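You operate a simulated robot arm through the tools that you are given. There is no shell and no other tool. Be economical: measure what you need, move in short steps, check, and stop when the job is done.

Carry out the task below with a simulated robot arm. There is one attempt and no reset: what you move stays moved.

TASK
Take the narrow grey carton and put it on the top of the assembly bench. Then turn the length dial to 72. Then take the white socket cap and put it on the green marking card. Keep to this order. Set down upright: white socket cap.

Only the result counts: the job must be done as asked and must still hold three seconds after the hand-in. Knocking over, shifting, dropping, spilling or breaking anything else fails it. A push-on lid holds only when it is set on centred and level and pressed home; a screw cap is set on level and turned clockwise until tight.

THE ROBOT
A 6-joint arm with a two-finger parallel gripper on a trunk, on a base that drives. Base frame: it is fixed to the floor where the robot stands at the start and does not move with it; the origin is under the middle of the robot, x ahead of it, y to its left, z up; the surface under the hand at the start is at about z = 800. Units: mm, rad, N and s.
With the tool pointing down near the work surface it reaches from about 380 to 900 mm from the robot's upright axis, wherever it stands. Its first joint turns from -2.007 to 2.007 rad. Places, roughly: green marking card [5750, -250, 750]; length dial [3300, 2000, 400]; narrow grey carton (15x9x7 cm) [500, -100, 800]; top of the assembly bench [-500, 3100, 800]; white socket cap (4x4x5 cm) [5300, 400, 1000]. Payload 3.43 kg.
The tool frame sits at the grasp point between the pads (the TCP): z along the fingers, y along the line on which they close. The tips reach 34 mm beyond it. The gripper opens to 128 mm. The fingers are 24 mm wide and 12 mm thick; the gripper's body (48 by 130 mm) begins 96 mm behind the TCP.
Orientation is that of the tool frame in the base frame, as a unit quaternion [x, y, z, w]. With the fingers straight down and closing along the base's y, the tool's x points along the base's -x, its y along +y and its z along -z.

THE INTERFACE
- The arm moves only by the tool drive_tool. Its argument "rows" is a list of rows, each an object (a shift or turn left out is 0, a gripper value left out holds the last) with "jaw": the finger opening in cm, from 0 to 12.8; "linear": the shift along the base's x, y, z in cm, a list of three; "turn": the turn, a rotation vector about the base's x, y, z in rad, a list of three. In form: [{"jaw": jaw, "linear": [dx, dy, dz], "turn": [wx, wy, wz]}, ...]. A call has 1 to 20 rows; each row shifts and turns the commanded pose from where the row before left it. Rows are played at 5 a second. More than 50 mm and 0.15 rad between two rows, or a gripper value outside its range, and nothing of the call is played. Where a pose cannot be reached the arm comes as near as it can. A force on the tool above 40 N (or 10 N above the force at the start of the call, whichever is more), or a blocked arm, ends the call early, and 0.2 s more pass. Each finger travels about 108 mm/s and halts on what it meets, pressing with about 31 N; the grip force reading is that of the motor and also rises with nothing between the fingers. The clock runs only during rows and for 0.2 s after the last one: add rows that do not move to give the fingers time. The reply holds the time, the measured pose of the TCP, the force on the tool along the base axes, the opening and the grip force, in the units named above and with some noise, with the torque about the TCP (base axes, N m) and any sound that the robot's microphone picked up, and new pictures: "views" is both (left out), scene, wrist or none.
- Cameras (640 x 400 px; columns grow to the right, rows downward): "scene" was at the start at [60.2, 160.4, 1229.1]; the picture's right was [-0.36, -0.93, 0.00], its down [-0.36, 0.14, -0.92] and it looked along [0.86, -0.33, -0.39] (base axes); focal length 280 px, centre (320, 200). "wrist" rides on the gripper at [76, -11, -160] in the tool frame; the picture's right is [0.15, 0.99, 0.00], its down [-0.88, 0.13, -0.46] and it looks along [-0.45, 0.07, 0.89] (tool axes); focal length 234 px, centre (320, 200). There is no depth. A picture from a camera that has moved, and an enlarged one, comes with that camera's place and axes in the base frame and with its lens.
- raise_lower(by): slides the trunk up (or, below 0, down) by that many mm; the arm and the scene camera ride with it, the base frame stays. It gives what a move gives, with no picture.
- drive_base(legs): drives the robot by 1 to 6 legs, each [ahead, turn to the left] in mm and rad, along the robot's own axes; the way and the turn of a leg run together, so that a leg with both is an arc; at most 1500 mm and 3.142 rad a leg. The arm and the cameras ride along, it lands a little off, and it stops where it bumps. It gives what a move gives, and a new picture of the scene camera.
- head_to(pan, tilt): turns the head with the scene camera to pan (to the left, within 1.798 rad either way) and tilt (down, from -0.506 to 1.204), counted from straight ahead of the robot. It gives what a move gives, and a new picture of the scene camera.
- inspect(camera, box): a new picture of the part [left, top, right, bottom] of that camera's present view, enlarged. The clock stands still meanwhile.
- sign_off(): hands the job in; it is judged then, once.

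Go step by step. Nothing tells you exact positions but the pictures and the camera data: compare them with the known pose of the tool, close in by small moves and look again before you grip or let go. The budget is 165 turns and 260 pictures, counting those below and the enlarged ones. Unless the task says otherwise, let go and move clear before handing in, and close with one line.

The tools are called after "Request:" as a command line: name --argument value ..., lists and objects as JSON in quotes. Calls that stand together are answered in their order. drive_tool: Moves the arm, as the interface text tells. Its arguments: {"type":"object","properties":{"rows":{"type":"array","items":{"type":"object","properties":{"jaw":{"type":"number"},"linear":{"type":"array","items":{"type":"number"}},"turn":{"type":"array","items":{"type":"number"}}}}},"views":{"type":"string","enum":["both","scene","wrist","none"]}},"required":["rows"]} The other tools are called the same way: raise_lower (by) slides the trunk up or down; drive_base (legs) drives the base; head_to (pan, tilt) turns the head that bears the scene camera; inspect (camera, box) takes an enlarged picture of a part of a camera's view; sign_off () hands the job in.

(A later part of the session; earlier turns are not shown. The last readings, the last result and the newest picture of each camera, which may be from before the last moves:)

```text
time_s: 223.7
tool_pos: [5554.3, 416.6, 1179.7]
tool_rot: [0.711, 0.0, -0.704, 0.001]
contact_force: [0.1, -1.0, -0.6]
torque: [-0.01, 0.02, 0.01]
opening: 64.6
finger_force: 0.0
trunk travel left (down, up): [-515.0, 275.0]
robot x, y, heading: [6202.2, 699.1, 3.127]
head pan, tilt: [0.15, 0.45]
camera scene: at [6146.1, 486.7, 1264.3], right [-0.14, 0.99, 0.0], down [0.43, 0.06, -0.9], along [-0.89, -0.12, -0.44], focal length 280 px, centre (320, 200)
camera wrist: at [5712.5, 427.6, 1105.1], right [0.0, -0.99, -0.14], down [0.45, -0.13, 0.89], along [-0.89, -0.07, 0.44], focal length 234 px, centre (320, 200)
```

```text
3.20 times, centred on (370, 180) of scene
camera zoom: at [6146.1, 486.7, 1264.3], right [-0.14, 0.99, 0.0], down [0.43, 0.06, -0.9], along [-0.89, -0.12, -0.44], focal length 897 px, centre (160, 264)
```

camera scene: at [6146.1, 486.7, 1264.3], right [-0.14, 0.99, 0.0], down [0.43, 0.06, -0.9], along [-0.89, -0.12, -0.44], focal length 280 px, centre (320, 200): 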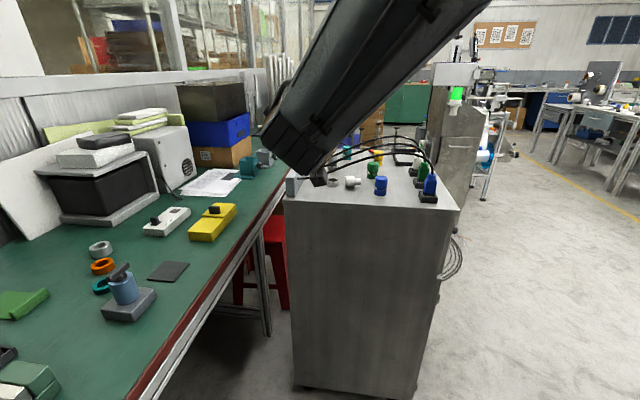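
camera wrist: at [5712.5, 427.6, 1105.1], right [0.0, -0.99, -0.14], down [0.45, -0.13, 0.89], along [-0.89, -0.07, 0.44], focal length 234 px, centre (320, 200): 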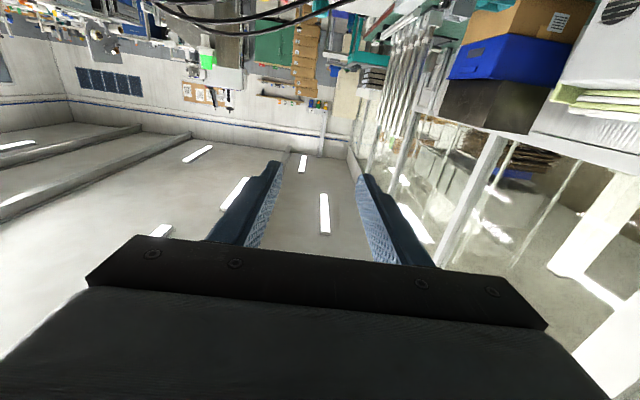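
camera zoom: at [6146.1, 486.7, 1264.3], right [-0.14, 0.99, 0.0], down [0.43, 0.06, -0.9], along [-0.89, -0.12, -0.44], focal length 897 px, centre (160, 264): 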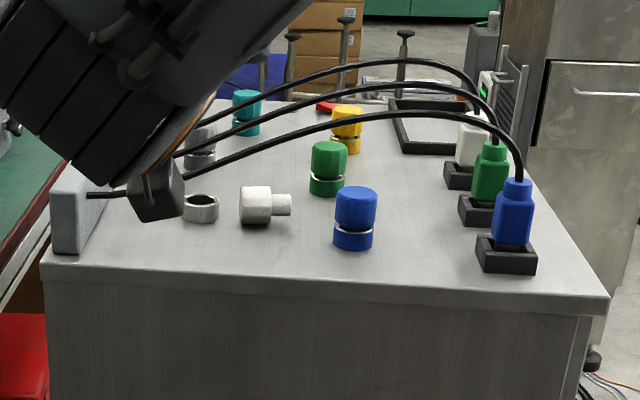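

The "cap" was plugged into a fixed socket ring, which hasn't moved. The cap came out and now lies on its side at about (5345, 479), with the stem towards +y, between the cables. I can pick it up from above by its two ends, fingers closing along y, because the gripper fits between the cables. I'll re-point the tool down.

Request:
drive_tool --rows '[{"turn": [0, -0.1428, 0]}, {"turn": [0, -0.1428, 0]}, {"turn": [0, -0.1428, 0]}, {"turn": [0, -0.1428, 0]}, {"turn": [0, -0.1428, 0]}, {"turn": [0, -0.1428, 0]}, {"turn": [0, -0.1428, 0]}, {"turn": [0, -0.1428, 0]}, {"turn": [0, -0.1428, 0]}, {"turn": [0, -0.1428, 0]}, {"turn": [0, -0.1428, 0]}, {}]' --views "none"

Request:
drive_base --legs '[[120, 0]]'

Request:
drive_tool --rows '[{"linear": [0, 2, 0]}, {"linear": [0, 2, 0]}, {}]' --views "both"

```text
time_s: 226.3
tool_pos: [5553.2, 415.7, 1180.6]
tool_rot: [1.0, -0.001, 0.005, 0.001]
contact_force: [-0.1, -0.4, 0.4]
torque: [-0.03, -0.03, 0.0]
opening: 65.3
finger_force: 0.1
trunk travel left (down, up): [-515.0, 275.0]
robot x, y, heading: [6202.7, 693.0, 3.13]
head pan, tilt: [0.15, 0.45]
```

```text
time_s: 227.5
tool_pos: [5432.7, 414.6, 1181.4]
tool_rot: [1.0, 0.0, 0.004, 0.001]
contact_force: [-0.4, 1.2, -1.5]
torque: [-0.01, 0.0, -0.01]
opening: 64.7
finger_force: 0.1
trunk travel left (down, up): [-515.0, 275.0]
robot x, y, heading: [6081.5, 700.6, 3.131]
head pan, tilt: [0.15, 0.45]
camera scene: at [6025.4, 488.1, 1264.4], right [-0.14, 0.99, 0.0], down [0.43, 0.06, -0.9], along [-0.89, -0.12, -0.44], focal length 280 px, centre (320, 200)
```

scene: 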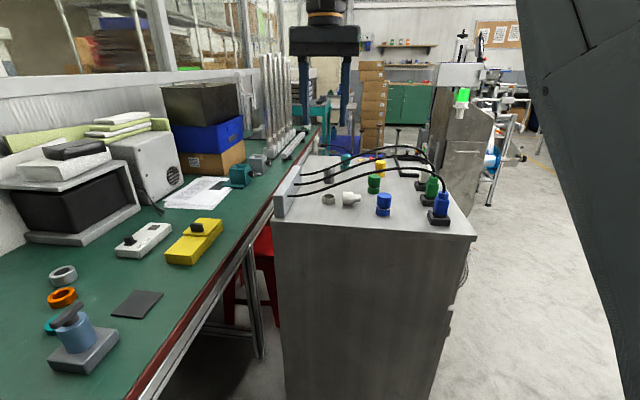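

```text
time_s: 228.3
tool_pos: [5433.2, 456.6, 1180.6]
tool_rot: [1.0, 0.001, 0.004, 0.0]
contact_force: [-0.8, -1.0, 0.1]
torque: [-0.01, 0.03, 0.0]
opening: 64.9
finger_force: 0.1
trunk travel left (down, up): [-515.0, 275.0]
robot x, y, heading: [6081.6, 700.6, 3.129]
head pan, tilt: [0.15, 0.45]
camera scene: at [6025.3, 488.0, 1264.4], right [-0.14, 0.99, 0.0], down [0.43, 0.06, -0.9], along [-0.89, -0.12, -0.44], focal length 280 px, centre (320, 200)
camera wrist: at [5505.9, 468.0, 1341.1], right [0.15, -0.99, 0.0], down [-0.88, -0.13, 0.45], along [-0.44, -0.07, -0.89], focal length 234 px, centre (320, 200)
```

scene: 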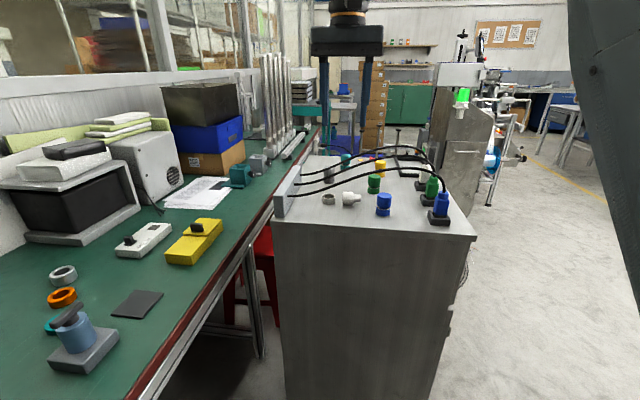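
wrist: 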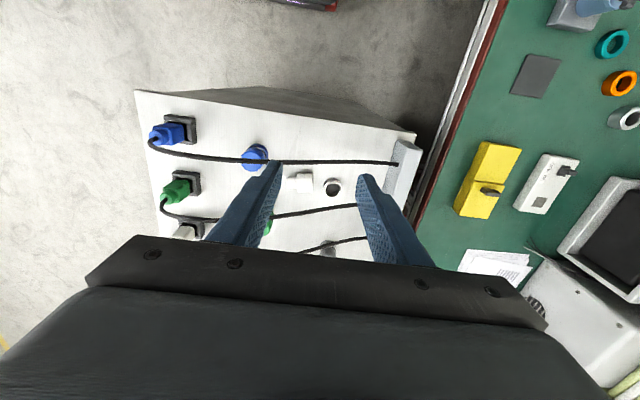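

Request:
inspect --camera "wrist" --box '[220, 130, 420, 250]'

Request:
inspect --camera "scene" --box '[270, 145, 430, 235]'

```text
3.20 times, centred on (320, 190) of wrist
camera zoom: at [5505.9, 468.0, 1341.1], right [0.15, -0.99, 0.0], down [-0.88, -0.13, 0.45], along [-0.44, -0.07, -0.89], focal length 749 px, centre (320, 232)
```

zoom: 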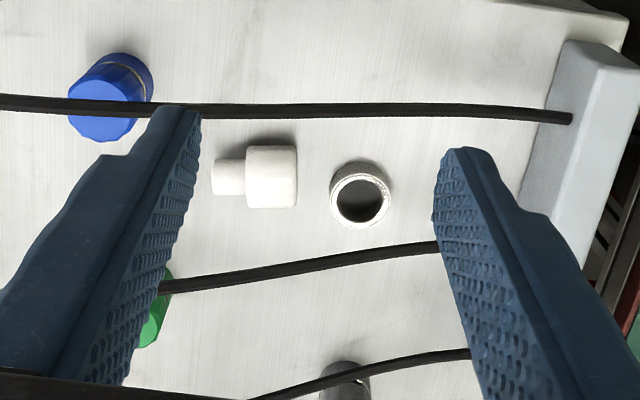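

```text
4.00 times, centred on (350, 190) of scene
camera zoom: at [6025.3, 488.0, 1264.4], right [-0.14, 0.99, 0.0], down [0.43, 0.06, -0.9], along [-0.89, -0.12, -0.44], focal length 1122 px, centre (200, 240)
```

zoom: 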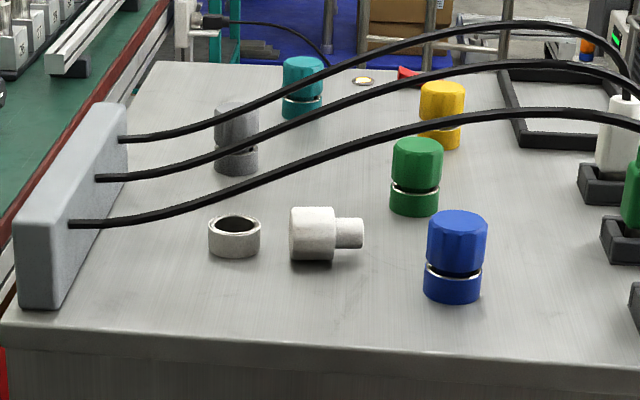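

The cap's centre is at about (5340, 480), with its axis turned slightly from y. I'll move above it between the cables with a matching yaw.

Request:
drive_tool --rows '[{"linear": [-3, 0.8, 0], "turn": [0, 0, 0.06]}, {"linear": [-3, 0.8, 0], "turn": [0, 0, 0.05]}, {"linear": [-3.1, 0.8, 0]}, {"linear": [0, 0, -4]}, {"linear": [0, 0, -3]}, {}]' --views "both"

Request:
inspect --camera "wrist" --box '[220, 130, 420, 250]'

Request:
inspect --camera "scene" --box '[270, 105, 430, 225]'

```text
time_s: 229.7
tool_pos: [5340.0, 477.0, 1111.1]
tool_rot: [0.998, 0.056, 0.005, 0.001]
contact_force: [0.8, 0.3, 0.2]
torque: [0.03, 0.01, 0.02]
opening: 64.8
finger_force: 0.1
trunk travel left (down, up): [-515.0, 275.0]
robot x, y, heading: [6077.4, 693.7, 3.134]
head pan, tilt: [0.15, 0.45]
camera scene: at [6025.3, 488.1, 1264.4], right [-0.14, 0.99, 0.0], down [0.43, 0.06, -0.9], along [-0.89, -0.12, -0.44], focal length 280 px, centre (320, 200)
camera wrist: at [5412.9, 497.6, 1272.1], right [0.25, -0.97, 0.0], down [-0.86, -0.23, 0.45], along [-0.43, -0.12, -0.89], focal length 234 px, centre (320, 200)
```

scene: 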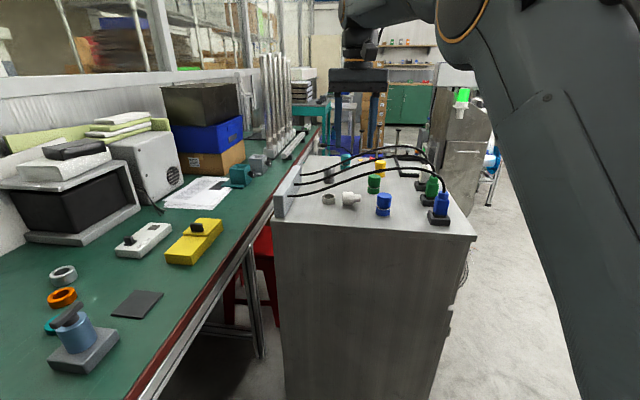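
wrist: 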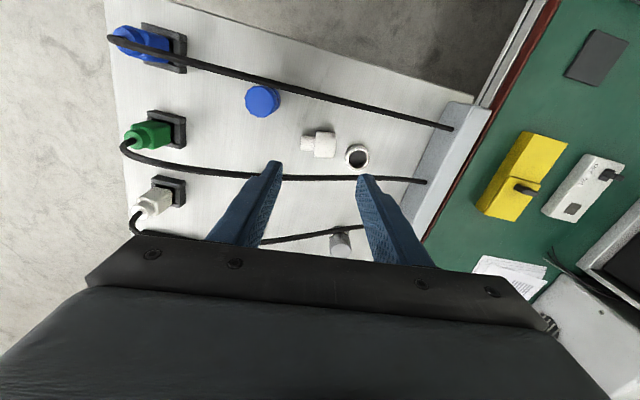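

```text
3.20 times, centred on (320, 190) of wrist
camera zoom: at [5412.9, 497.6, 1272.1], right [0.25, -0.97, 0.0], down [-0.86, -0.23, 0.45], along [-0.43, -0.12, -0.89], focal length 749 px, centre (320, 232)
```

zoom: 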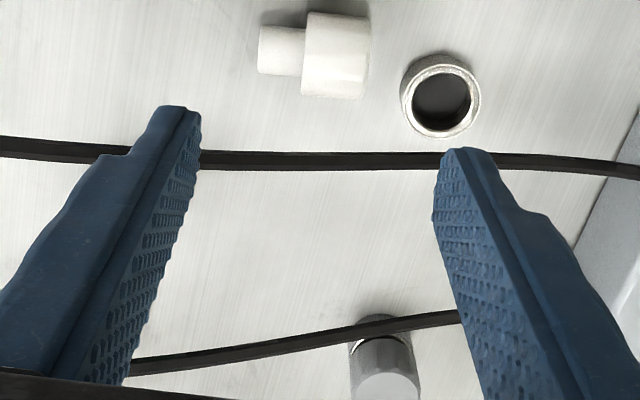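

```text
3.33 times, centred on (350, 165) of scene
camera zoom: at [6025.3, 488.1, 1264.4], right [-0.14, 0.99, 0.0], down [0.43, 0.06, -0.9], along [-0.89, -0.12, -0.44], focal length 935 px, centre (220, 317)
```

zoom: 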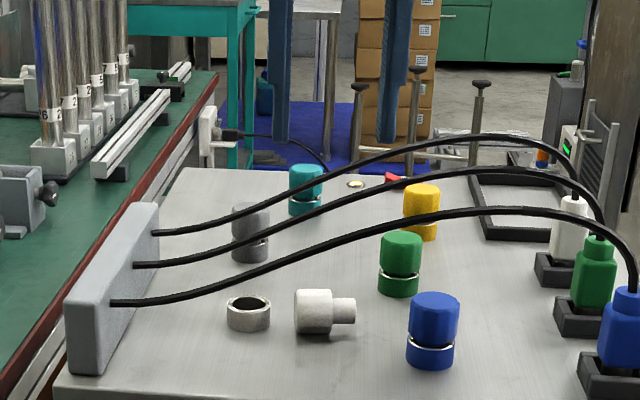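

The fingers (x≈5342±12) clear the green cable at x≈5318. I'll go down between the cables to z≈963.

Request:
drive_tool --rows '[{"linear": [0.2, 0.2, -2]}, {"linear": [0, 0, -3]}, {"linear": [0, 0, -3]}, {"linear": [0, 0, -3]}, {"linear": [0, 0, -2]}, {}]' --views "both"

Request:
inspect --camera "scene" --box '[270, 105, 430, 225]'

```text
time_s: 231.1
tool_pos: [5344.1, 482.3, 982.4]
tool_rot: [0.998, 0.055, 0.004, 0.001]
contact_force: [-0.2, 0.2, 0.4]
torque: [0.02, -0.01, 0.0]
opening: 64.9
finger_force: 0.1
trunk travel left (down, up): [-515.0, 275.0]
robot x, y, heading: [6082.8, 698.1, 3.125]
head pan, tilt: [0.15, 0.45]
camera scene: at [6025.3, 488.1, 1264.4], right [-0.14, 0.99, 0.0], down [0.43, 0.06, -0.9], along [-0.89, -0.12, -0.44], focal length 280 px, centre (320, 200)
camera wrist: at [5415.2, 502.8, 1142.3], right [0.25, -0.97, 0.0], down [-0.86, -0.23, 0.45], along [-0.43, -0.12, -0.89], focal length 234 px, centre (320, 200)
```

scene: 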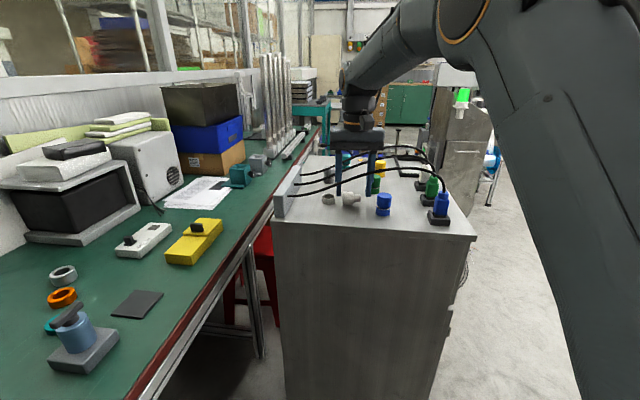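
wrist: 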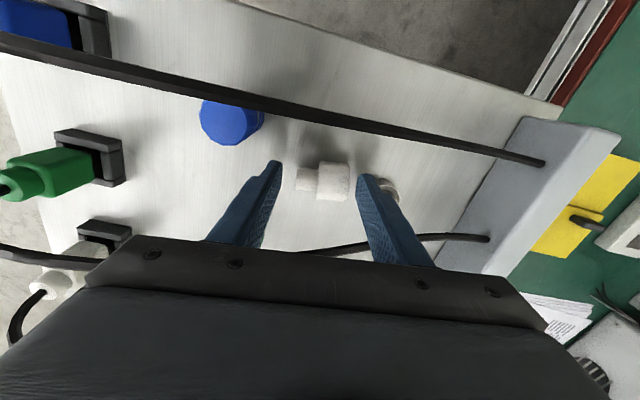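

```text
3.33 times, centred on (350, 165) of scene
camera zoom: at [6025.3, 488.1, 1264.4], right [-0.14, 0.99, 0.0], down [0.43, 0.06, -0.9], along [-0.89, -0.12, -0.44], focal length 935 px, centre (220, 317)
```

zoom: 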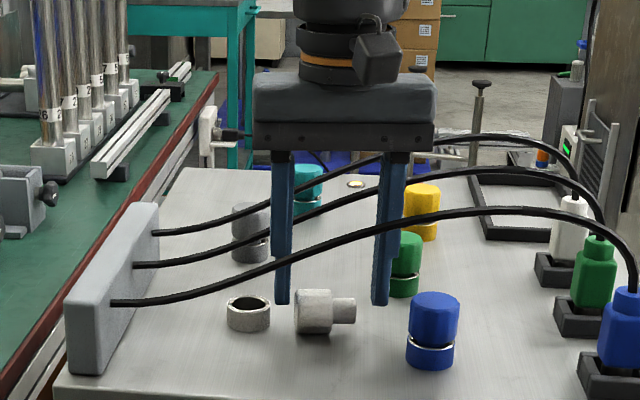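

It's passing cleanly between the cables. I'll go down the last 20 mm and close on the cap's ends.

Request:
drive_tool --rows '[{"linear": [-0.2, -0.1, -1]}, {"linear": [0, 0, -1]}, {}, {"jaw": 5.6}, {"jaw": 5.1}, {"jaw": 4.6}, {"jaw": 4.2}, {}]' --views "wrist"

Request:
inspect --camera "scene" --box '[290, 135, 410, 225]'

```text
time_s: 232.9
tool_pos: [5341.5, 480.9, 962.2]
tool_rot: [0.998, 0.055, 0.005, 0.0]
contact_force: [0.5, -0.1, -0.2]
torque: [-0.01, 0.02, 0.01]
opening: 46.5
finger_force: 30.7
trunk travel left (down, up): [-515.0, 275.0]
robot x, y, heading: [6082.1, 694.9, 3.129]
head pan, tilt: [0.15, 0.45]
camera wrist: at [5412.9, 501.3, 1122.2], right [0.25, -0.97, 0.0], down [-0.86, -0.23, 0.45], along [-0.43, -0.12, -0.89], focal length 234 px, centre (320, 200)
```

wrist: 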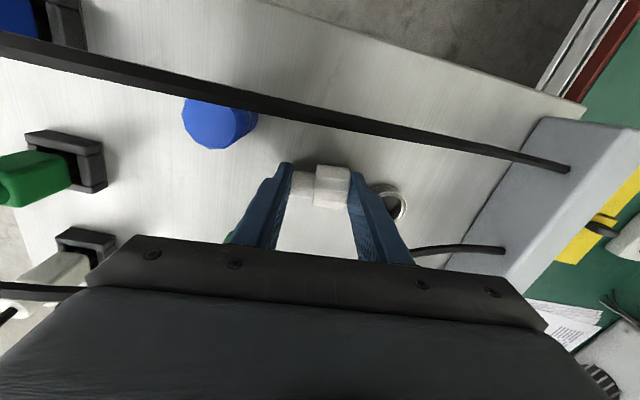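

```text
4.44 times, centred on (350, 180) of scene
camera zoom: at [6025.3, 488.1, 1264.4], right [-0.14, 0.99, 0.0], down [0.43, 0.06, -0.9], along [-0.89, -0.12, -0.44], focal length 1246 px, centre (187, 289)
```

zoom: 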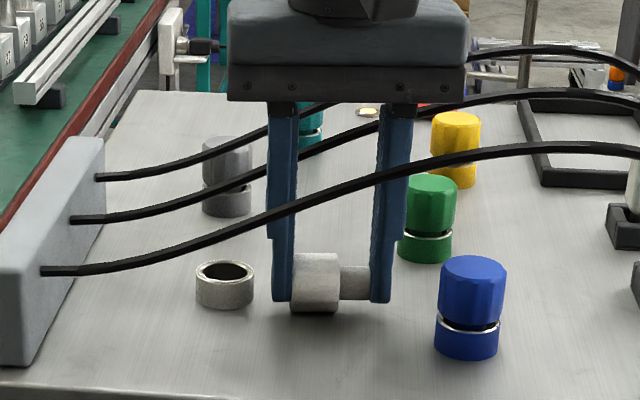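

The cap is clamped by its ends at 46.5 mm. I'll lift straight up.

Request:
drive_tool --rows '[{"linear": [0, 0, 1]}, {"linear": [0, 0, 2]}, {"linear": [0, 0, 3]}, {"linear": [0, 0, 3]}, {"linear": [0, 0, 3]}, {"linear": [0, 0, 3]}, {"linear": [0, 0, 3]}, {"linear": [0, 0, 3]}, {}]' --views "both"

Request:
inspect --camera "scene" --box '[270, 85, 450, 225]'

```text
time_s: 234.9
tool_pos: [5341.3, 480.1, 1170.2]
tool_rot: [0.998, 0.055, 0.004, 0.001]
contact_force: [-0.5, 0.5, 0.8]
torque: [-0.01, 0.02, -0.02]
opening: 46.6
finger_force: 30.9
trunk travel left (down, up): [-515.0, 275.0]
robot x, y, heading: [6080.6, 696.8, 3.132]
head pan, tilt: [0.15, 0.45]
camera scene: at [6025.3, 488.1, 1264.4], right [-0.14, 0.99, 0.0], down [0.43, 0.06, -0.9], along [-0.89, -0.12, -0.44], focal length 280 px, centre (320, 200)
camera wrist: at [5413.5, 501.0, 1329.6], right [0.25, -0.97, 0.0], down [-0.87, -0.23, 0.45], along [-0.43, -0.12, -0.89], focal length 234 px, centre (320, 200)
```

scene: 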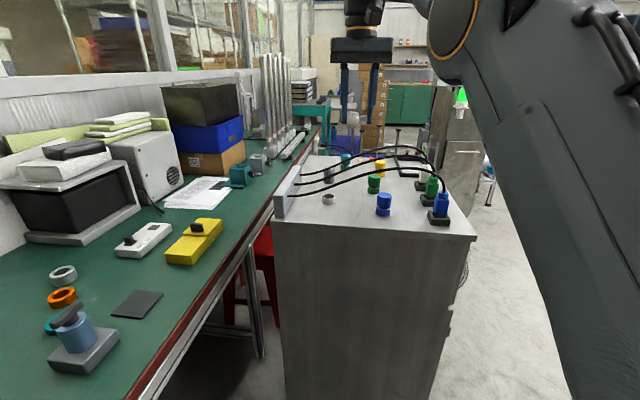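
wrist: 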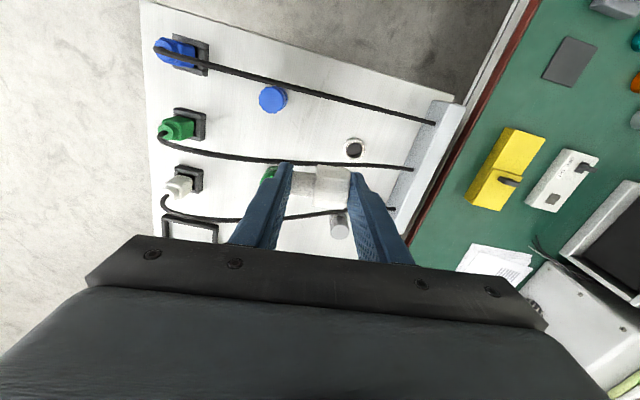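

```text
2.86 times, centred on (360, 155) of scene
camera zoom: at [6025.3, 488.1, 1264.4], right [-0.14, 0.99, 0.0], down [0.43, 0.06, -0.9], along [-0.89, -0.12, -0.44], focal length 801 px, centre (206, 329)
```

zoom: 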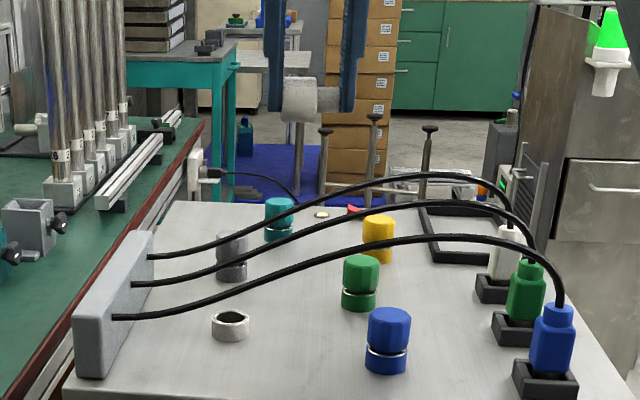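

The cap is free of the cables. I'll retract and drive to stand in front of the green table, near the card.

Request:
drive_tool --rows '[{"linear": [4.5, 0, 0]}, {"linear": [4.5, 0, 0]}, {"linear": [4.5, 0, 0]}, {"linear": [4.5, 0, 0]}, {"linear": [4.5, 0, 0]}, {"linear": [3.5, 0, 0]}, {}]' --views "none"

Request:
drive_base --legs '[[180, 0], [0, 1.575], [120, 0]]'

Request:
head_to --pan 0.0 --tilt 0.6

```text
time_s: 236.5
tool_pos: [5602.3, 480.6, 1168.4]
tool_rot: [0.999, 0.054, 0.004, 0.001]
contact_force: [0.2, 0.3, -0.5]
torque: [0.01, 0.0, 0.01]
opening: 46.3
finger_force: 30.9
trunk travel left (down, up): [-515.0, 275.0]
robot x, y, heading: [6082.6, 698.6, 3.13]
head pan, tilt: [0.15, 0.45]
```

```text
time_s: 242.7
tool_pos: [6128.3, 101.9, 1170.7]
tool_rot: [0.661, 0.75, 0.004, -0.002]
contact_force: [-0.3, -0.3, -0.7]
torque: [0.0, 0.01, 0.0]
opening: 46.7
finger_force: 30.7
trunk travel left (down, up): [-515.0, 275.0]
robot x, y, heading: [5903.2, 577.8, -1.568]
head pan, tilt: [0.15, 0.45]
camera scene: at [6112.8, 524.6, 1264.4], right [-0.99, -0.15, 0.0], down [-0.07, 0.43, -0.9], along [0.14, -0.89, -0.44], focal length 280 px, centre (320, 200)
```

scene: 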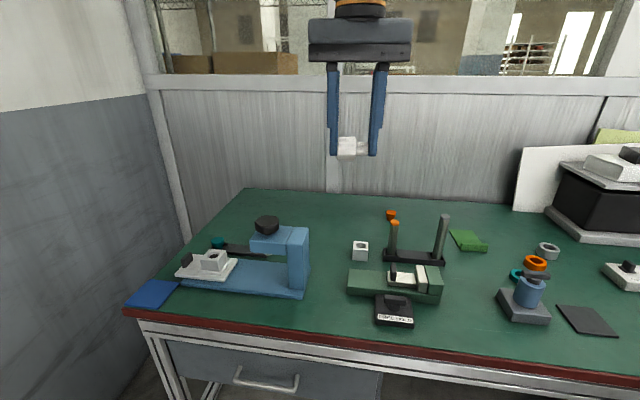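

```text
time_s: 243.4
tool_pos: [6128.2, 101.9, 1169.9]
tool_rot: [0.66, 0.751, 0.003, -0.003]
contact_force: [-0.1, 0.1, 0.4]
torque: [0.0, 0.0, -0.03]
opening: 46.3
finger_force: 30.8
trunk travel left (down, up): [-515.0, 275.0]
robot x, y, heading: [5905.3, 576.4, -1.563]
head pan, tilt: [0.0, 0.6]
camera scene: at [6099.1, 527.0, 1250.9], right [-1.0, -0.01, 0.0], down [0.0, 0.56, -0.83], along [0.0, -0.83, -0.56], focal length 280 px, centre (320, 200)
```

scene: 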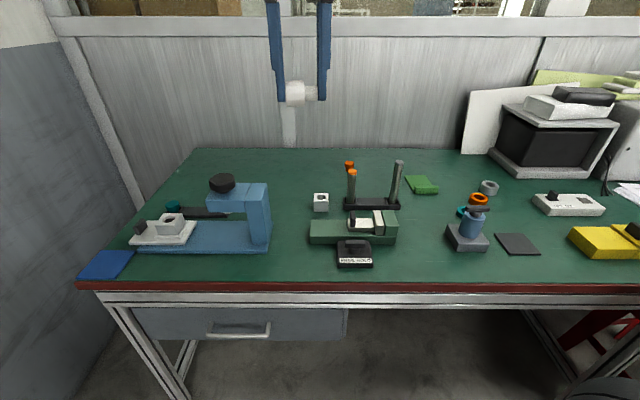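

Request:
inspect --camera "scene" --box '[380, 150, 560, 280]'

Request:
inspect --camera "scene" --box '[395, 165, 455, 205]'

```text
3.08 times, centred on (470, 215) of scene
camera zoom: at [6099.1, 527.0, 1250.9], right [-1.0, -0.01, 0.0], down [0.0, 0.56, -0.83], along [0.0, -0.83, -0.56], focal length 863 px, centre (-142, 154)
```

zoom: 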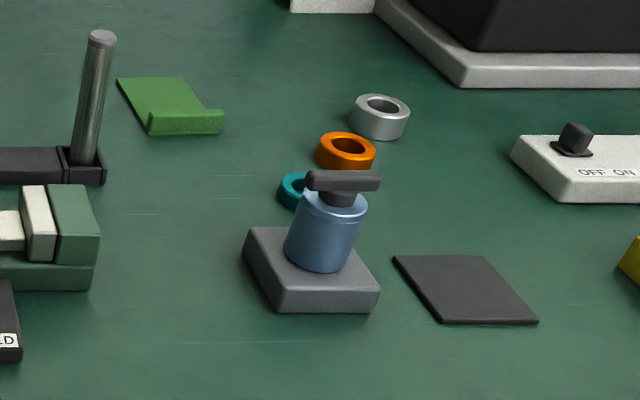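

```text
10.00 times, centred on (425, 185) of scene
camera zoom: at [6099.1, 527.0, 1250.9], right [-1.0, -0.01, 0.0], down [0.0, 0.56, -0.83], along [0.0, -0.83, -0.56], focal length 2804 px, centre (-730, 350)
```

zoom: 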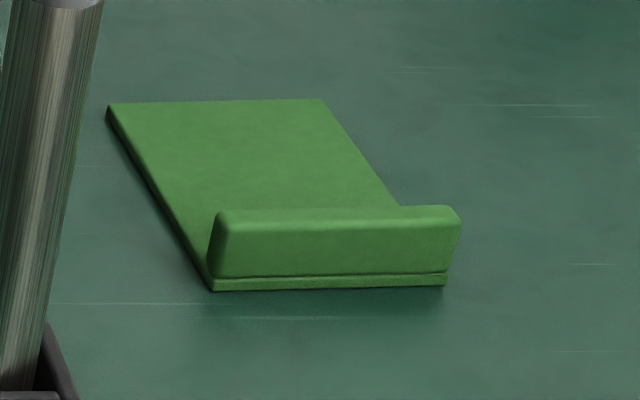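

The card is a plate with a low front lip, spanning about x 5706–5790 and y −380…−262, with z≈749. I'll lay the cap down in the free strip at the table front (≈5800, 35), stem towards −x, to regrasp it on the dome. I'll move closer first.

Request:
drive_base --legs '[[100, 0]]'

Request:
raise_lower --by -100

Request:
drive_tool --rows '[{"linear": [-4.1, 0.4, 0], "turn": [0, 0, -0.065]}, {"linear": [-4.1, 0.4, 0], "turn": [0, 0, -0.065]}, {"linear": [-4.1, 0.4, 0]}, {"linear": [-4.1, 0.4, 0]}, {"linear": [-4.1, 0.4, -1]}, {"linear": [-4.1, 0.4, -2]}, {"linear": [-4.1, 0.4, -2]}, {"linear": [-4.1, 0.4, -2]}, {"linear": [0, 0, -4]}, {"linear": [0, 0, -4]}, {}]' --views "both"

```text
time_s: 244.6
tool_pos: [6128.5, 0.4, 1170.0]
tool_rot: [0.661, 0.75, 0.004, -0.003]
contact_force: [0.1, 0.3, -0.2]
torque: [0.0, -0.01, 0.02]
opening: 46.7
finger_force: 30.9
trunk travel left (down, up): [-515.0, 275.0]
robot x, y, heading: [5906.8, 475.2, -1.571]
head pan, tilt: [0.0, 0.6]
camera scene: at [6099.4, 425.9, 1250.8], right [-1.0, 0.0, 0.0], down [0.0, 0.56, -0.83], along [0.0, -0.83, -0.56], focal length 280 px, centre (320, 200)
```

scene: 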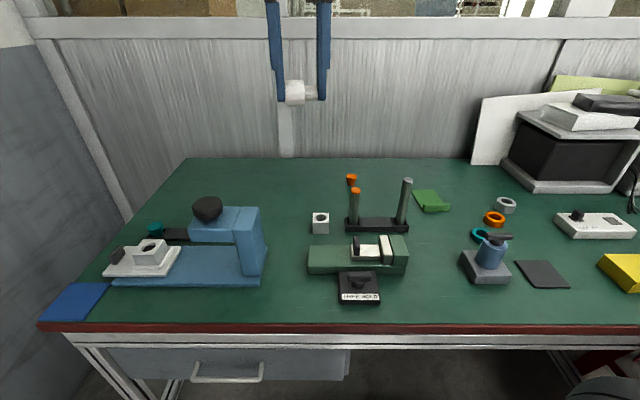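

```text
time_s: 245.9
tool_pos: [6127.9, 0.9, 1070.1]
tool_rot: [0.661, 0.75, 0.003, -0.003]
contact_force: [0.4, -0.1, 0.6]
torque: [-0.03, -0.02, 0.02]
opening: 46.5
finger_force: 30.9
trunk travel left (down, up): [-415.0, 375.0]
robot x, y, heading: [5902.2, 476.3, -1.565]
head pan, tilt: [0.0, 0.6]
```

```text
time_s: 248.3
tool_pos: [5798.7, 35.0, 918.3]
tool_rot: [0.708, 0.706, 0.004, -0.002]
contact_force: [-0.4, 0.1, 0.9]
torque: [-0.02, -0.01, -0.01]
opening: 46.7
finger_force: 30.9
trunk travel left (down, up): [-415.0, 375.0]
robot x, y, heading: [5903.8, 477.3, -1.566]
head pan, tilt: [0.0, 0.6]
camera scene: at [6099.5, 398.1, 1150.8], right [-1.0, 0.0, 0.0], down [0.0, 0.56, -0.83], along [0.0, -0.83, -0.56], focal length 280 px, centre (320, 200)
camera wrist: at [5786.8, 109.0, 1078.5], right [0.99, 0.14, 0.0], down [0.13, -0.89, 0.45], along [0.07, -0.44, -0.89], focal length 234 px, centre (320, 200)
```

scene: 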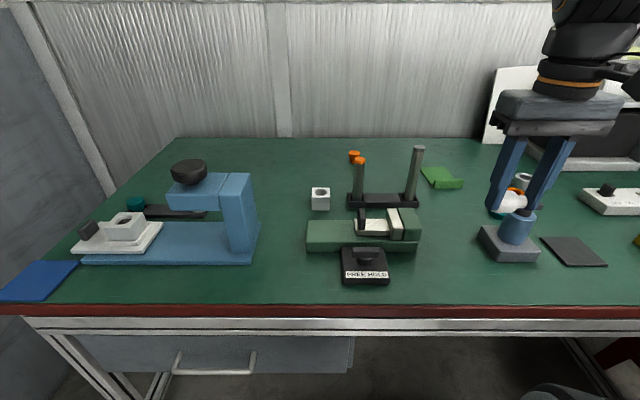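
wrist: 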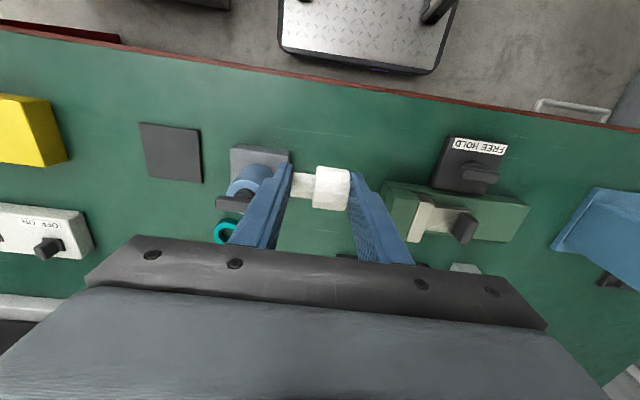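

I'll shift a little to the right and towards me for margin, then lower to just above the table.

Request:
drive_tool --rows '[{"linear": [2.5, 1.5, -2]}, {"linear": [0, 0, -3]}, {"linear": [0, 0, -3]}, {"linear": [0, 0, -2.5]}, {}]' --views "both"

Request:
inspect --camera "scene" --box '[400, 170, 600, 290]'

```text
time_s: 249.5
tool_pos: [5825.2, 49.4, 813.6]
tool_rot: [0.708, 0.706, 0.004, -0.002]
contact_force: [0.3, 0.4, -0.3]
torque: [-0.01, -0.02, 0.0]
opening: 46.7
finger_force: 31.0
trunk travel left (down, up): [-415.0, 375.0]
robot x, y, heading: [5903.2, 476.8, -1.57]
head pan, tilt: [0.0, 0.6]
camera scene: at [6099.5, 398.1, 1150.8], right [-1.0, 0.0, 0.0], down [0.0, 0.56, -0.83], along [0.0, -0.83, -0.56], focal length 280 px, centre (320, 200)
camera wrist: at [5811.9, 123.3, 974.1], right [0.99, 0.14, 0.0], down [0.13, -0.89, 0.45], along [0.07, -0.44, -0.89], focal length 234 px, centre (320, 200)
```

scene: 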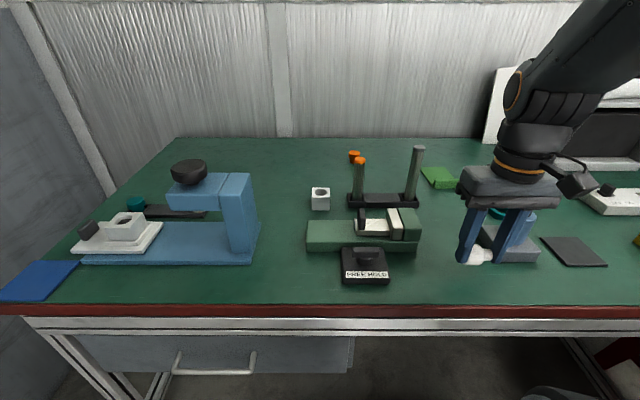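
wrist: 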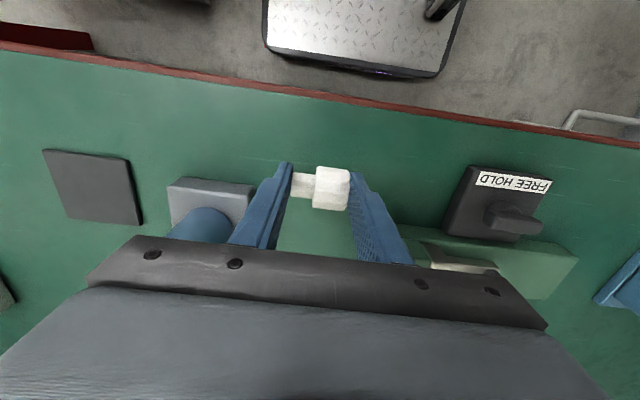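

```text
3.20 times, centred on (500, 230) of scene
camera zoom: at [6099.5, 398.1, 1150.8], right [-1.0, 0.0, 0.0], down [0.0, 0.56, -0.83], along [0.0, -0.83, -0.56], focal length 897 px, centre (-256, 104)
```

zoom: 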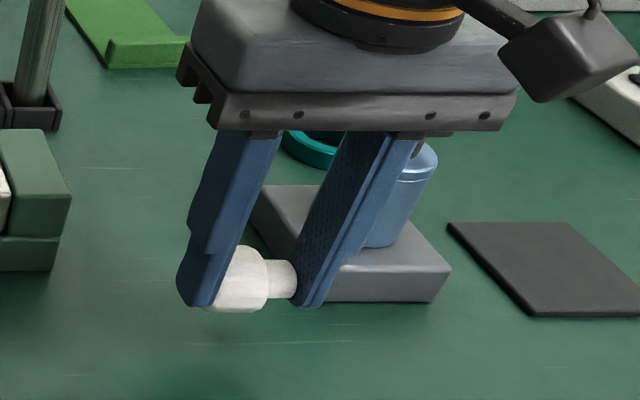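

Request:
drive_tool --rows '[{"linear": [0, 0, -1]}, {"linear": [0, 0, -0.5]}, {"linear": [0, 0, -0.4]}, {"linear": [0, 0, -0.3]}, {}]' --views "none"

Request:
inspect --camera "scene" --box '[430, 210, 550, 290]'

```text
time_s: 250.7
tool_pos: [5825.0, 49.1, 792.0]
tool_rot: [0.708, 0.706, 0.004, -0.003]
contact_force: [-0.3, -0.3, -0.8]
torque: [-0.01, 0.02, -0.01]
opening: 46.5
finger_force: 30.5
trunk travel left (down, up): [-415.0, 375.0]
robot x, y, heading: [5903.0, 475.3, -1.565]
head pan, tilt: [0.0, 0.6]
```

```text
5.00 times, centred on (490, 250) of scene
camera zoom: at [6099.5, 398.0, 1150.8], right [-1.0, 0.0, 0.0], down [0.0, 0.56, -0.83], along [0.0, -0.83, -0.56], focal length 1402 px, centre (-530, -50)
```

zoom: 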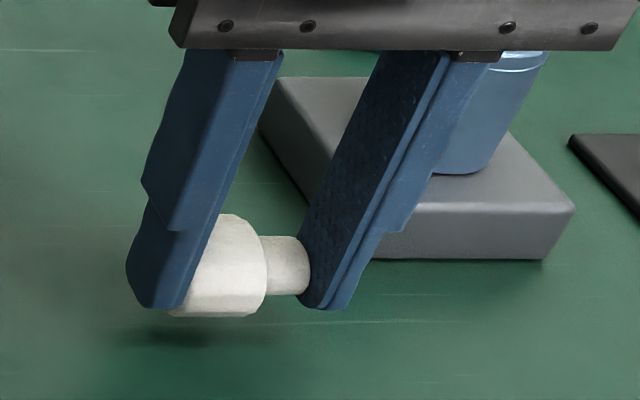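

Request:
drive_tool --rows '[{"linear": [0, 0, -0.3]}, {"linear": [0, 0, -0.3]}, {"linear": [0, 0, -0.2]}, {}]' --views "none"

Request:
inspect --camera "scene" --box '[430, 210, 550, 290]'

```text
time_s: 251.7
tool_pos: [5823.9, 47.4, 785.1]
tool_rot: [0.709, 0.705, 0.004, -0.003]
contact_force: [-0.5, 0.3, -0.2]
torque: [-0.02, 0.0, 0.0]
opening: 46.7
finger_force: 31.2
trunk travel left (down, up): [-415.0, 375.0]
robot x, y, heading: [5899.7, 476.4, -1.566]
head pan, tilt: [0.0, 0.6]
```

```text
5.00 times, centred on (490, 250) of scene
camera zoom: at [6099.5, 398.0, 1150.8], right [-1.0, 0.0, 0.0], down [0.0, 0.56, -0.83], along [0.0, -0.83, -0.56], focal length 1402 px, centre (-530, -50)
```

zoom: 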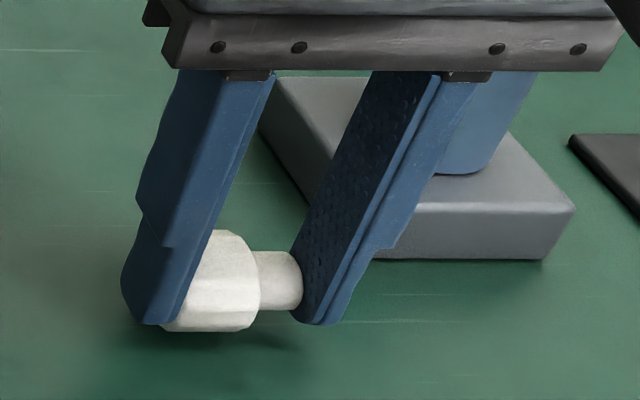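

Request:
drive_tool --rows '[{"linear": [0, 0, -0.2]}, {"linear": [0, 0, -0.2]}, {}]' --views "none"

Request:
inspect --camera "scene" --box '[430, 210, 550, 290]'

```text
time_s: 252.5
tool_pos: [5824.5, 48.8, 782.1]
tool_rot: [0.708, 0.706, 0.003, -0.002]
contact_force: [1.9, 3.3, 21.1]
torque: [0.03, -0.21, 0.05]
opening: 46.6
finger_force: 30.7
trunk travel left (down, up): [-415.0, 375.0]
robot x, y, heading: [5905.4, 480.5, -1.567]
head pan, tilt: [0.0, 0.6]
```

```text
5.00 times, centred on (490, 250) of scene
camera zoom: at [6099.7, 398.6, 1151.0], right [-1.0, 0.0, 0.0], down [0.0, 0.56, -0.83], along [0.0, -0.83, -0.56], focal length 1402 px, centre (-530, -50)
```

zoom: 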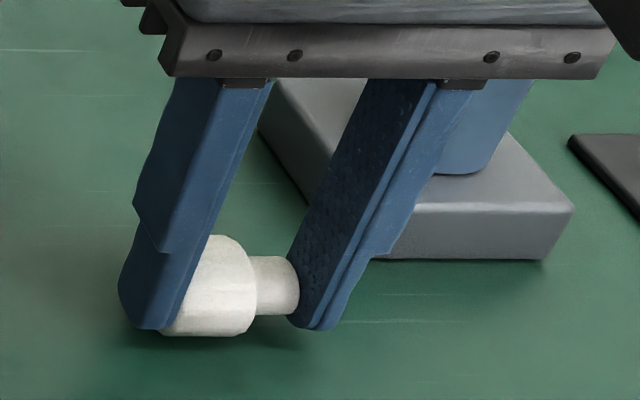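

It's on the table, whose surface is z≈739. I'll release and rise.

Request:
drive_tool --rows '[{"linear": [0, 0, 0.2]}, {"jaw": 5.2}, {"jaw": 6}, {"jaw": 7}, {"linear": [0, 0, 2]}, {"linear": [0, 0, 4]}, {"linear": [0, 0, 4]}, {"linear": [0, 0, 4]}, {}]' --views "both"

Request:
inspect --camera "wrist" --box '[230, 90, 410, 210]'

Request:
inspect --camera "scene" --box '[400, 190, 560, 290]'

```text
time_s: 254.5
tool_pos: [5825.9, 49.4, 925.0]
tool_rot: [0.708, 0.706, 0.004, -0.002]
contact_force: [0.4, -0.3, 0.2]
torque: [0.06, 0.01, 0.0]
opening: 69.9
finger_force: 0.0
trunk travel left (down, up): [-415.0, 375.0]
robot x, y, heading: [5905.4, 475.8, -1.568]
head pan, tilt: [0.0, 0.6]
camera scene: at [6099.5, 398.0, 1150.8], right [-1.0, 0.0, 0.0], down [0.0, 0.56, -0.83], along [0.0, -0.83, -0.56], focal length 280 px, centre (320, 200)
camera wrist: at [5813.4, 124.6, 1084.3], right [0.99, 0.14, 0.0], down [0.13, -0.89, 0.45], along [0.07, -0.44, -0.89], focal length 234 px, centre (320, 200)
```

scene: 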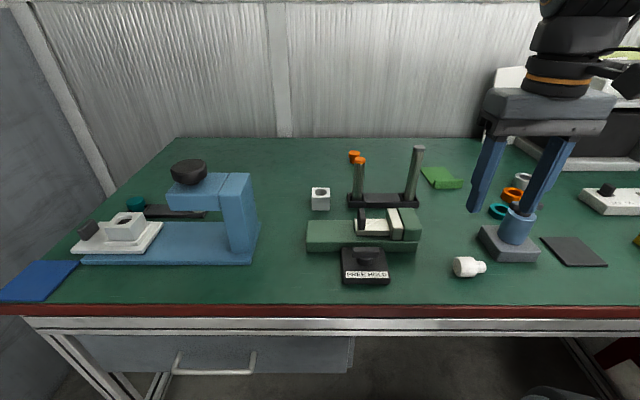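
wrist: 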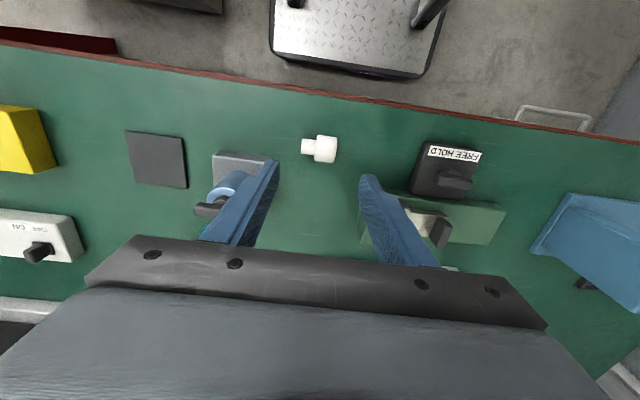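

```text
3.33 times, centred on (320, 150) of wrist
camera zoom: at [5813.4, 124.6, 1084.3], right [0.99, 0.14, 0.0], down [0.13, -0.89, 0.45], along [0.07, -0.44, -0.89], focal length 781 px, centre (320, 367)
```

zoom: 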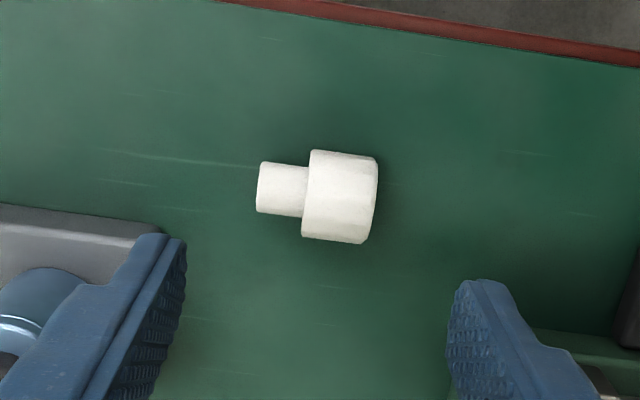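

```text
4.00 times, centred on (480, 240) of scene
camera zoom: at [6099.5, 398.0, 1150.8], right [-1.0, 0.0, 0.0], down [0.0, 0.56, -0.83], along [0.0, -0.83, -0.56], focal length 1122 px, centre (-320, 40)
```

zoom: 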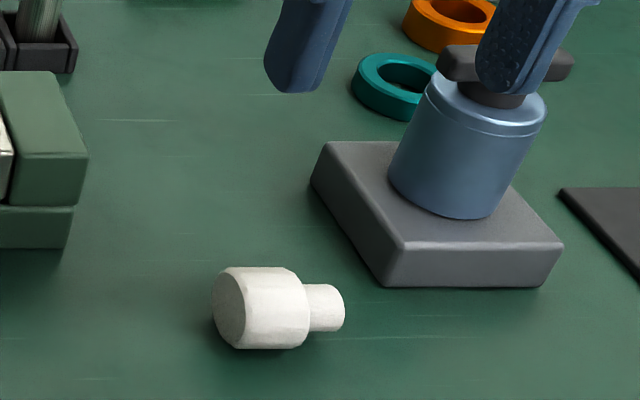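

The cap lies with its axis along x, dome centre at about (5836, 44, 757). I plan to grasp the dome with the tool tilted 45°, roll it 90° so the stem points down, and place it. I'll go up and test the needed wrist yaw first.

Request:
drive_tool --rows '[{"linear": [0, 0, 4]}, {"linear": [0, 0, 4]}, {"turn": [0, 0, 0.14]}, {"turn": [0, 0, 0.14]}, {"turn": [0, 0, 0.14]}, {"turn": [0, 0, 0.14]}, {"turn": [0, 0, 0.14]}, {"turn": [0, 0, 0.14]}, {}]' --views "none"

```text
time_s: 256.5
tool_pos: [5826.0, 48.7, 1003.4]
tool_rot: [0.358, 0.934, 0.002, -0.004]
contact_force: [0.1, -1.0, 0.8]
torque: [-0.02, -0.02, 0.0]
opening: 70.0
finger_force: 0.0
trunk travel left (down, up): [-415.0, 375.0]
robot x, y, heading: [5902.9, 478.8, -1.561]
head pan, tilt: [0.0, 0.6]
```

Request:
drive_tool --rows '[{"turn": [0, 0, 0.146]}, {"turn": [0, 0, 0.146]}, {"turn": [0, 0, 0.146]}, {"turn": [0, 0, 0.146]}, {"turn": [0, 0, 0.146]}, {"turn": [0, 0.131, 0]}, {"turn": [0, 0.131, 0]}, {"turn": [0, 0.131, 0]}, {"turn": [0, 0.131, 0]}, {"turn": [0, 0.131, 0]}, {"turn": [0, 0.131, 0]}, {}]' --views "both"

```text
time_s: 259.1
tool_pos: [5826.2, 47.8, 1003.3]
tool_rot: [0.003, 0.922, -0.001, -0.388]
contact_force: [-1.0, -0.5, -0.1]
torque: [-0.01, 0.03, -0.03]
opening: 70.2
finger_force: 0.1
trunk travel left (down, up): [-415.0, 375.0]
robot x, y, heading: [5905.3, 476.3, -1.572]
head pan, tilt: [0.0, 0.6]
camera scene: at [6099.5, 398.1, 1150.8], right [-1.0, 0.0, 0.0], down [0.0, 0.56, -0.83], along [0.0, -0.83, -0.56], focal length 280 px, centre (320, 200)
camera wrist: at [5885.8, 37.4, 1168.5], right [-0.1, 0.99, 0.1], down [0.94, 0.13, -0.31], along [-0.32, 0.07, -0.94], focal length 234 px, centre (320, 200)
```

scene: 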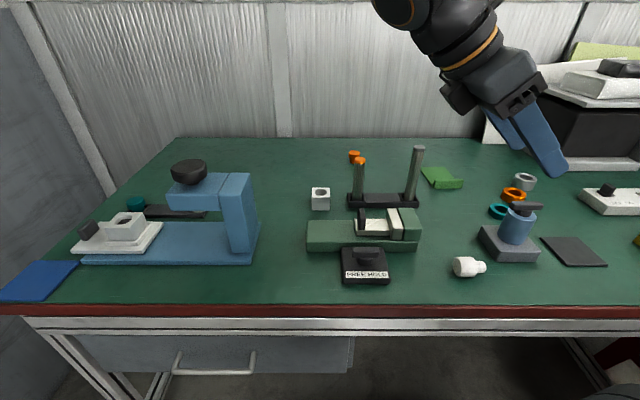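
wrist: 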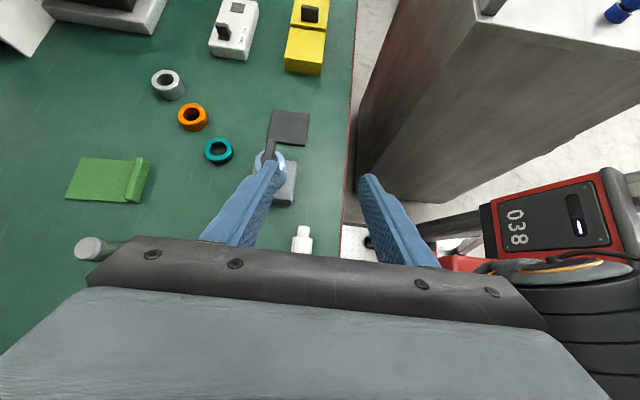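

Reachable. I'll test the full 90° roll in the air before grasping.

Request:
drive_tool --rows '[{"turn": [0, -0.143, 0]}, {"turn": [0, -0.143, 0]}, {"turn": [0, -0.143, 0]}, {"turn": [0, -0.143, 0]}, {"turn": [0, -0.143, 0]}, {"turn": [0, -0.143, 0]}, {"turn": [0, -0.143, 0]}, {"turn": [0, -0.143, 0]}, {"turn": [0, -0.143, 0]}, {"turn": [0, -0.143, 0]}, {"turn": [0, -0.143, 0]}, {}]' --views "none"

```text
time_s: 261.7
tool_pos: [5825.4, 48.5, 1003.5]
tool_rot: [0.001, 0.925, 0.001, 0.379]
contact_force: [-0.5, 0.0, -0.3]
torque: [0.0, 0.03, 0.05]
opening: 70.1
finger_force: 0.0
trunk travel left (down, up): [-415.0, 375.0]
robot x, y, heading: [5903.7, 477.3, -1.562]
head pan, tilt: [0.0, 0.6]
```

Request:
drive_tool --rows '[{"turn": [0, 0.143, 0]}, {"turn": [0, 0.143, 0]}, {"turn": [0, 0.143, 0]}, {"turn": [0, 0.143, 0]}, {"turn": [0, 0.143, 0]}, {"turn": [0, 0.143, 0]}, {"turn": [0, 0.143, 0]}, {"turn": [0, 0.143, 0]}, {"turn": [0, 0.143, 0]}, {"turn": [0, 0.143, 0]}, {"turn": [0, 0.13, 0]}, {"linear": [2, -0.1, -4], "jaw": 6}, {"linear": [2, -0.1, -4]}, {"linear": [2, -0.1, -4]}, {"linear": [2, -0.1, -3]}, {}]' --views "both"

Request:
inspect --camera "wrist" --box '[230, 110, 410, 230]'

Request:
inspect --camera "scene" --box '[400, 170, 560, 290]'

```text
time_s: 265.1
tool_pos: [5906.1, 44.6, 852.2]
tool_rot: [0.002, 0.924, 0.0, -0.382]
contact_force: [-0.1, 1.0, -0.4]
torque: [0.0, 0.04, 0.02]
opening: 59.9
finger_force: 0.1
trunk travel left (down, up): [-415.0, 375.0]
robot x, y, heading: [5902.6, 474.9, -1.566]
head pan, tilt: [0.0, 0.6]
camera scene: at [6099.5, 398.1, 1150.8], right [-1.0, 0.0, 0.0], down [0.0, 0.56, -0.83], along [0.0, -0.83, -0.56], focal length 280 px, centre (320, 200)
camera wrist: at [5963.8, 33.3, 1018.7], right [-0.1, 0.99, 0.1], down [0.95, 0.12, -0.3], along [-0.31, 0.07, -0.95], focal length 234 px, centre (320, 200)
```

scene: 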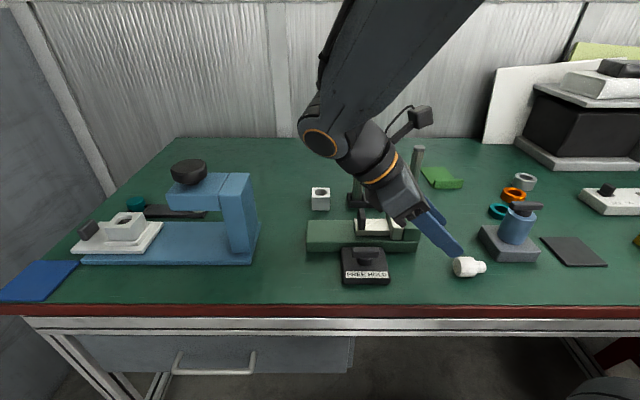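
wrist: 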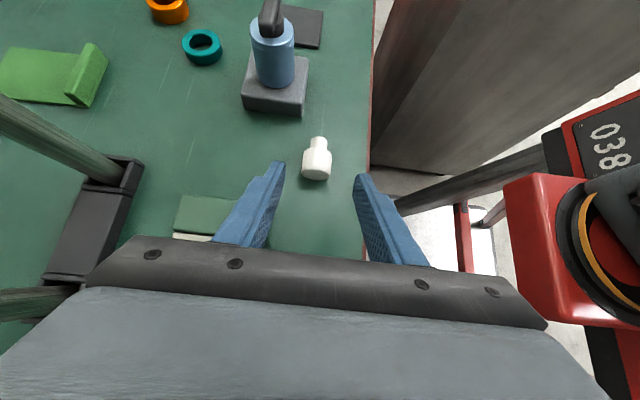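

```text
3.33 times, centred on (320, 170) of wrist
camera zoom: at [5963.8, 33.3, 1018.7], right [-0.1, 0.99, 0.1], down [0.95, 0.12, -0.3], along [-0.31, 0.07, -0.95], focal length 781 px, centre (320, 300)
```

zoom: 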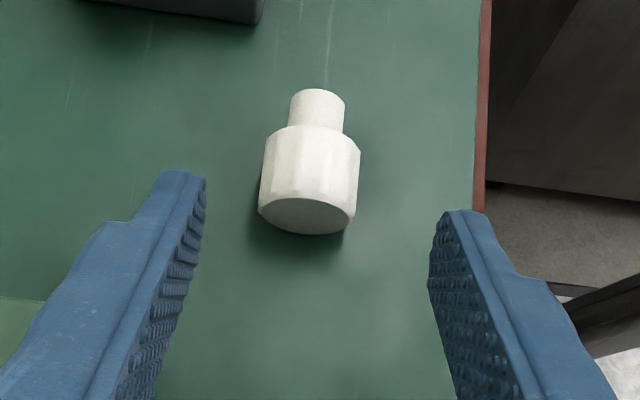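

```text
3.33 times, centred on (480, 230) of scene
camera zoom: at [6099.5, 398.1, 1150.8], right [-1.0, 0.0, 0.0], down [0.0, 0.56, -0.83], along [0.0, -0.83, -0.56], focal length 935 px, centre (-213, 100)
```

zoom: 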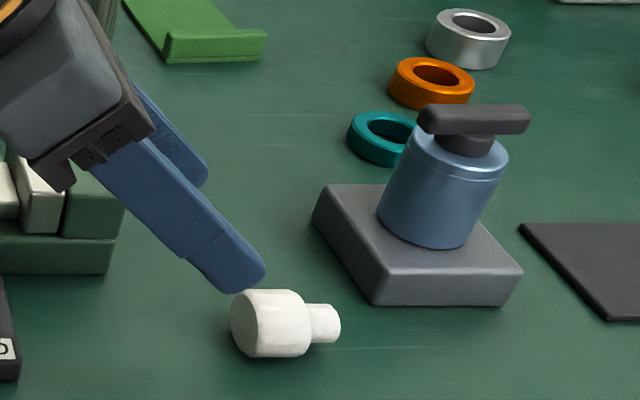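

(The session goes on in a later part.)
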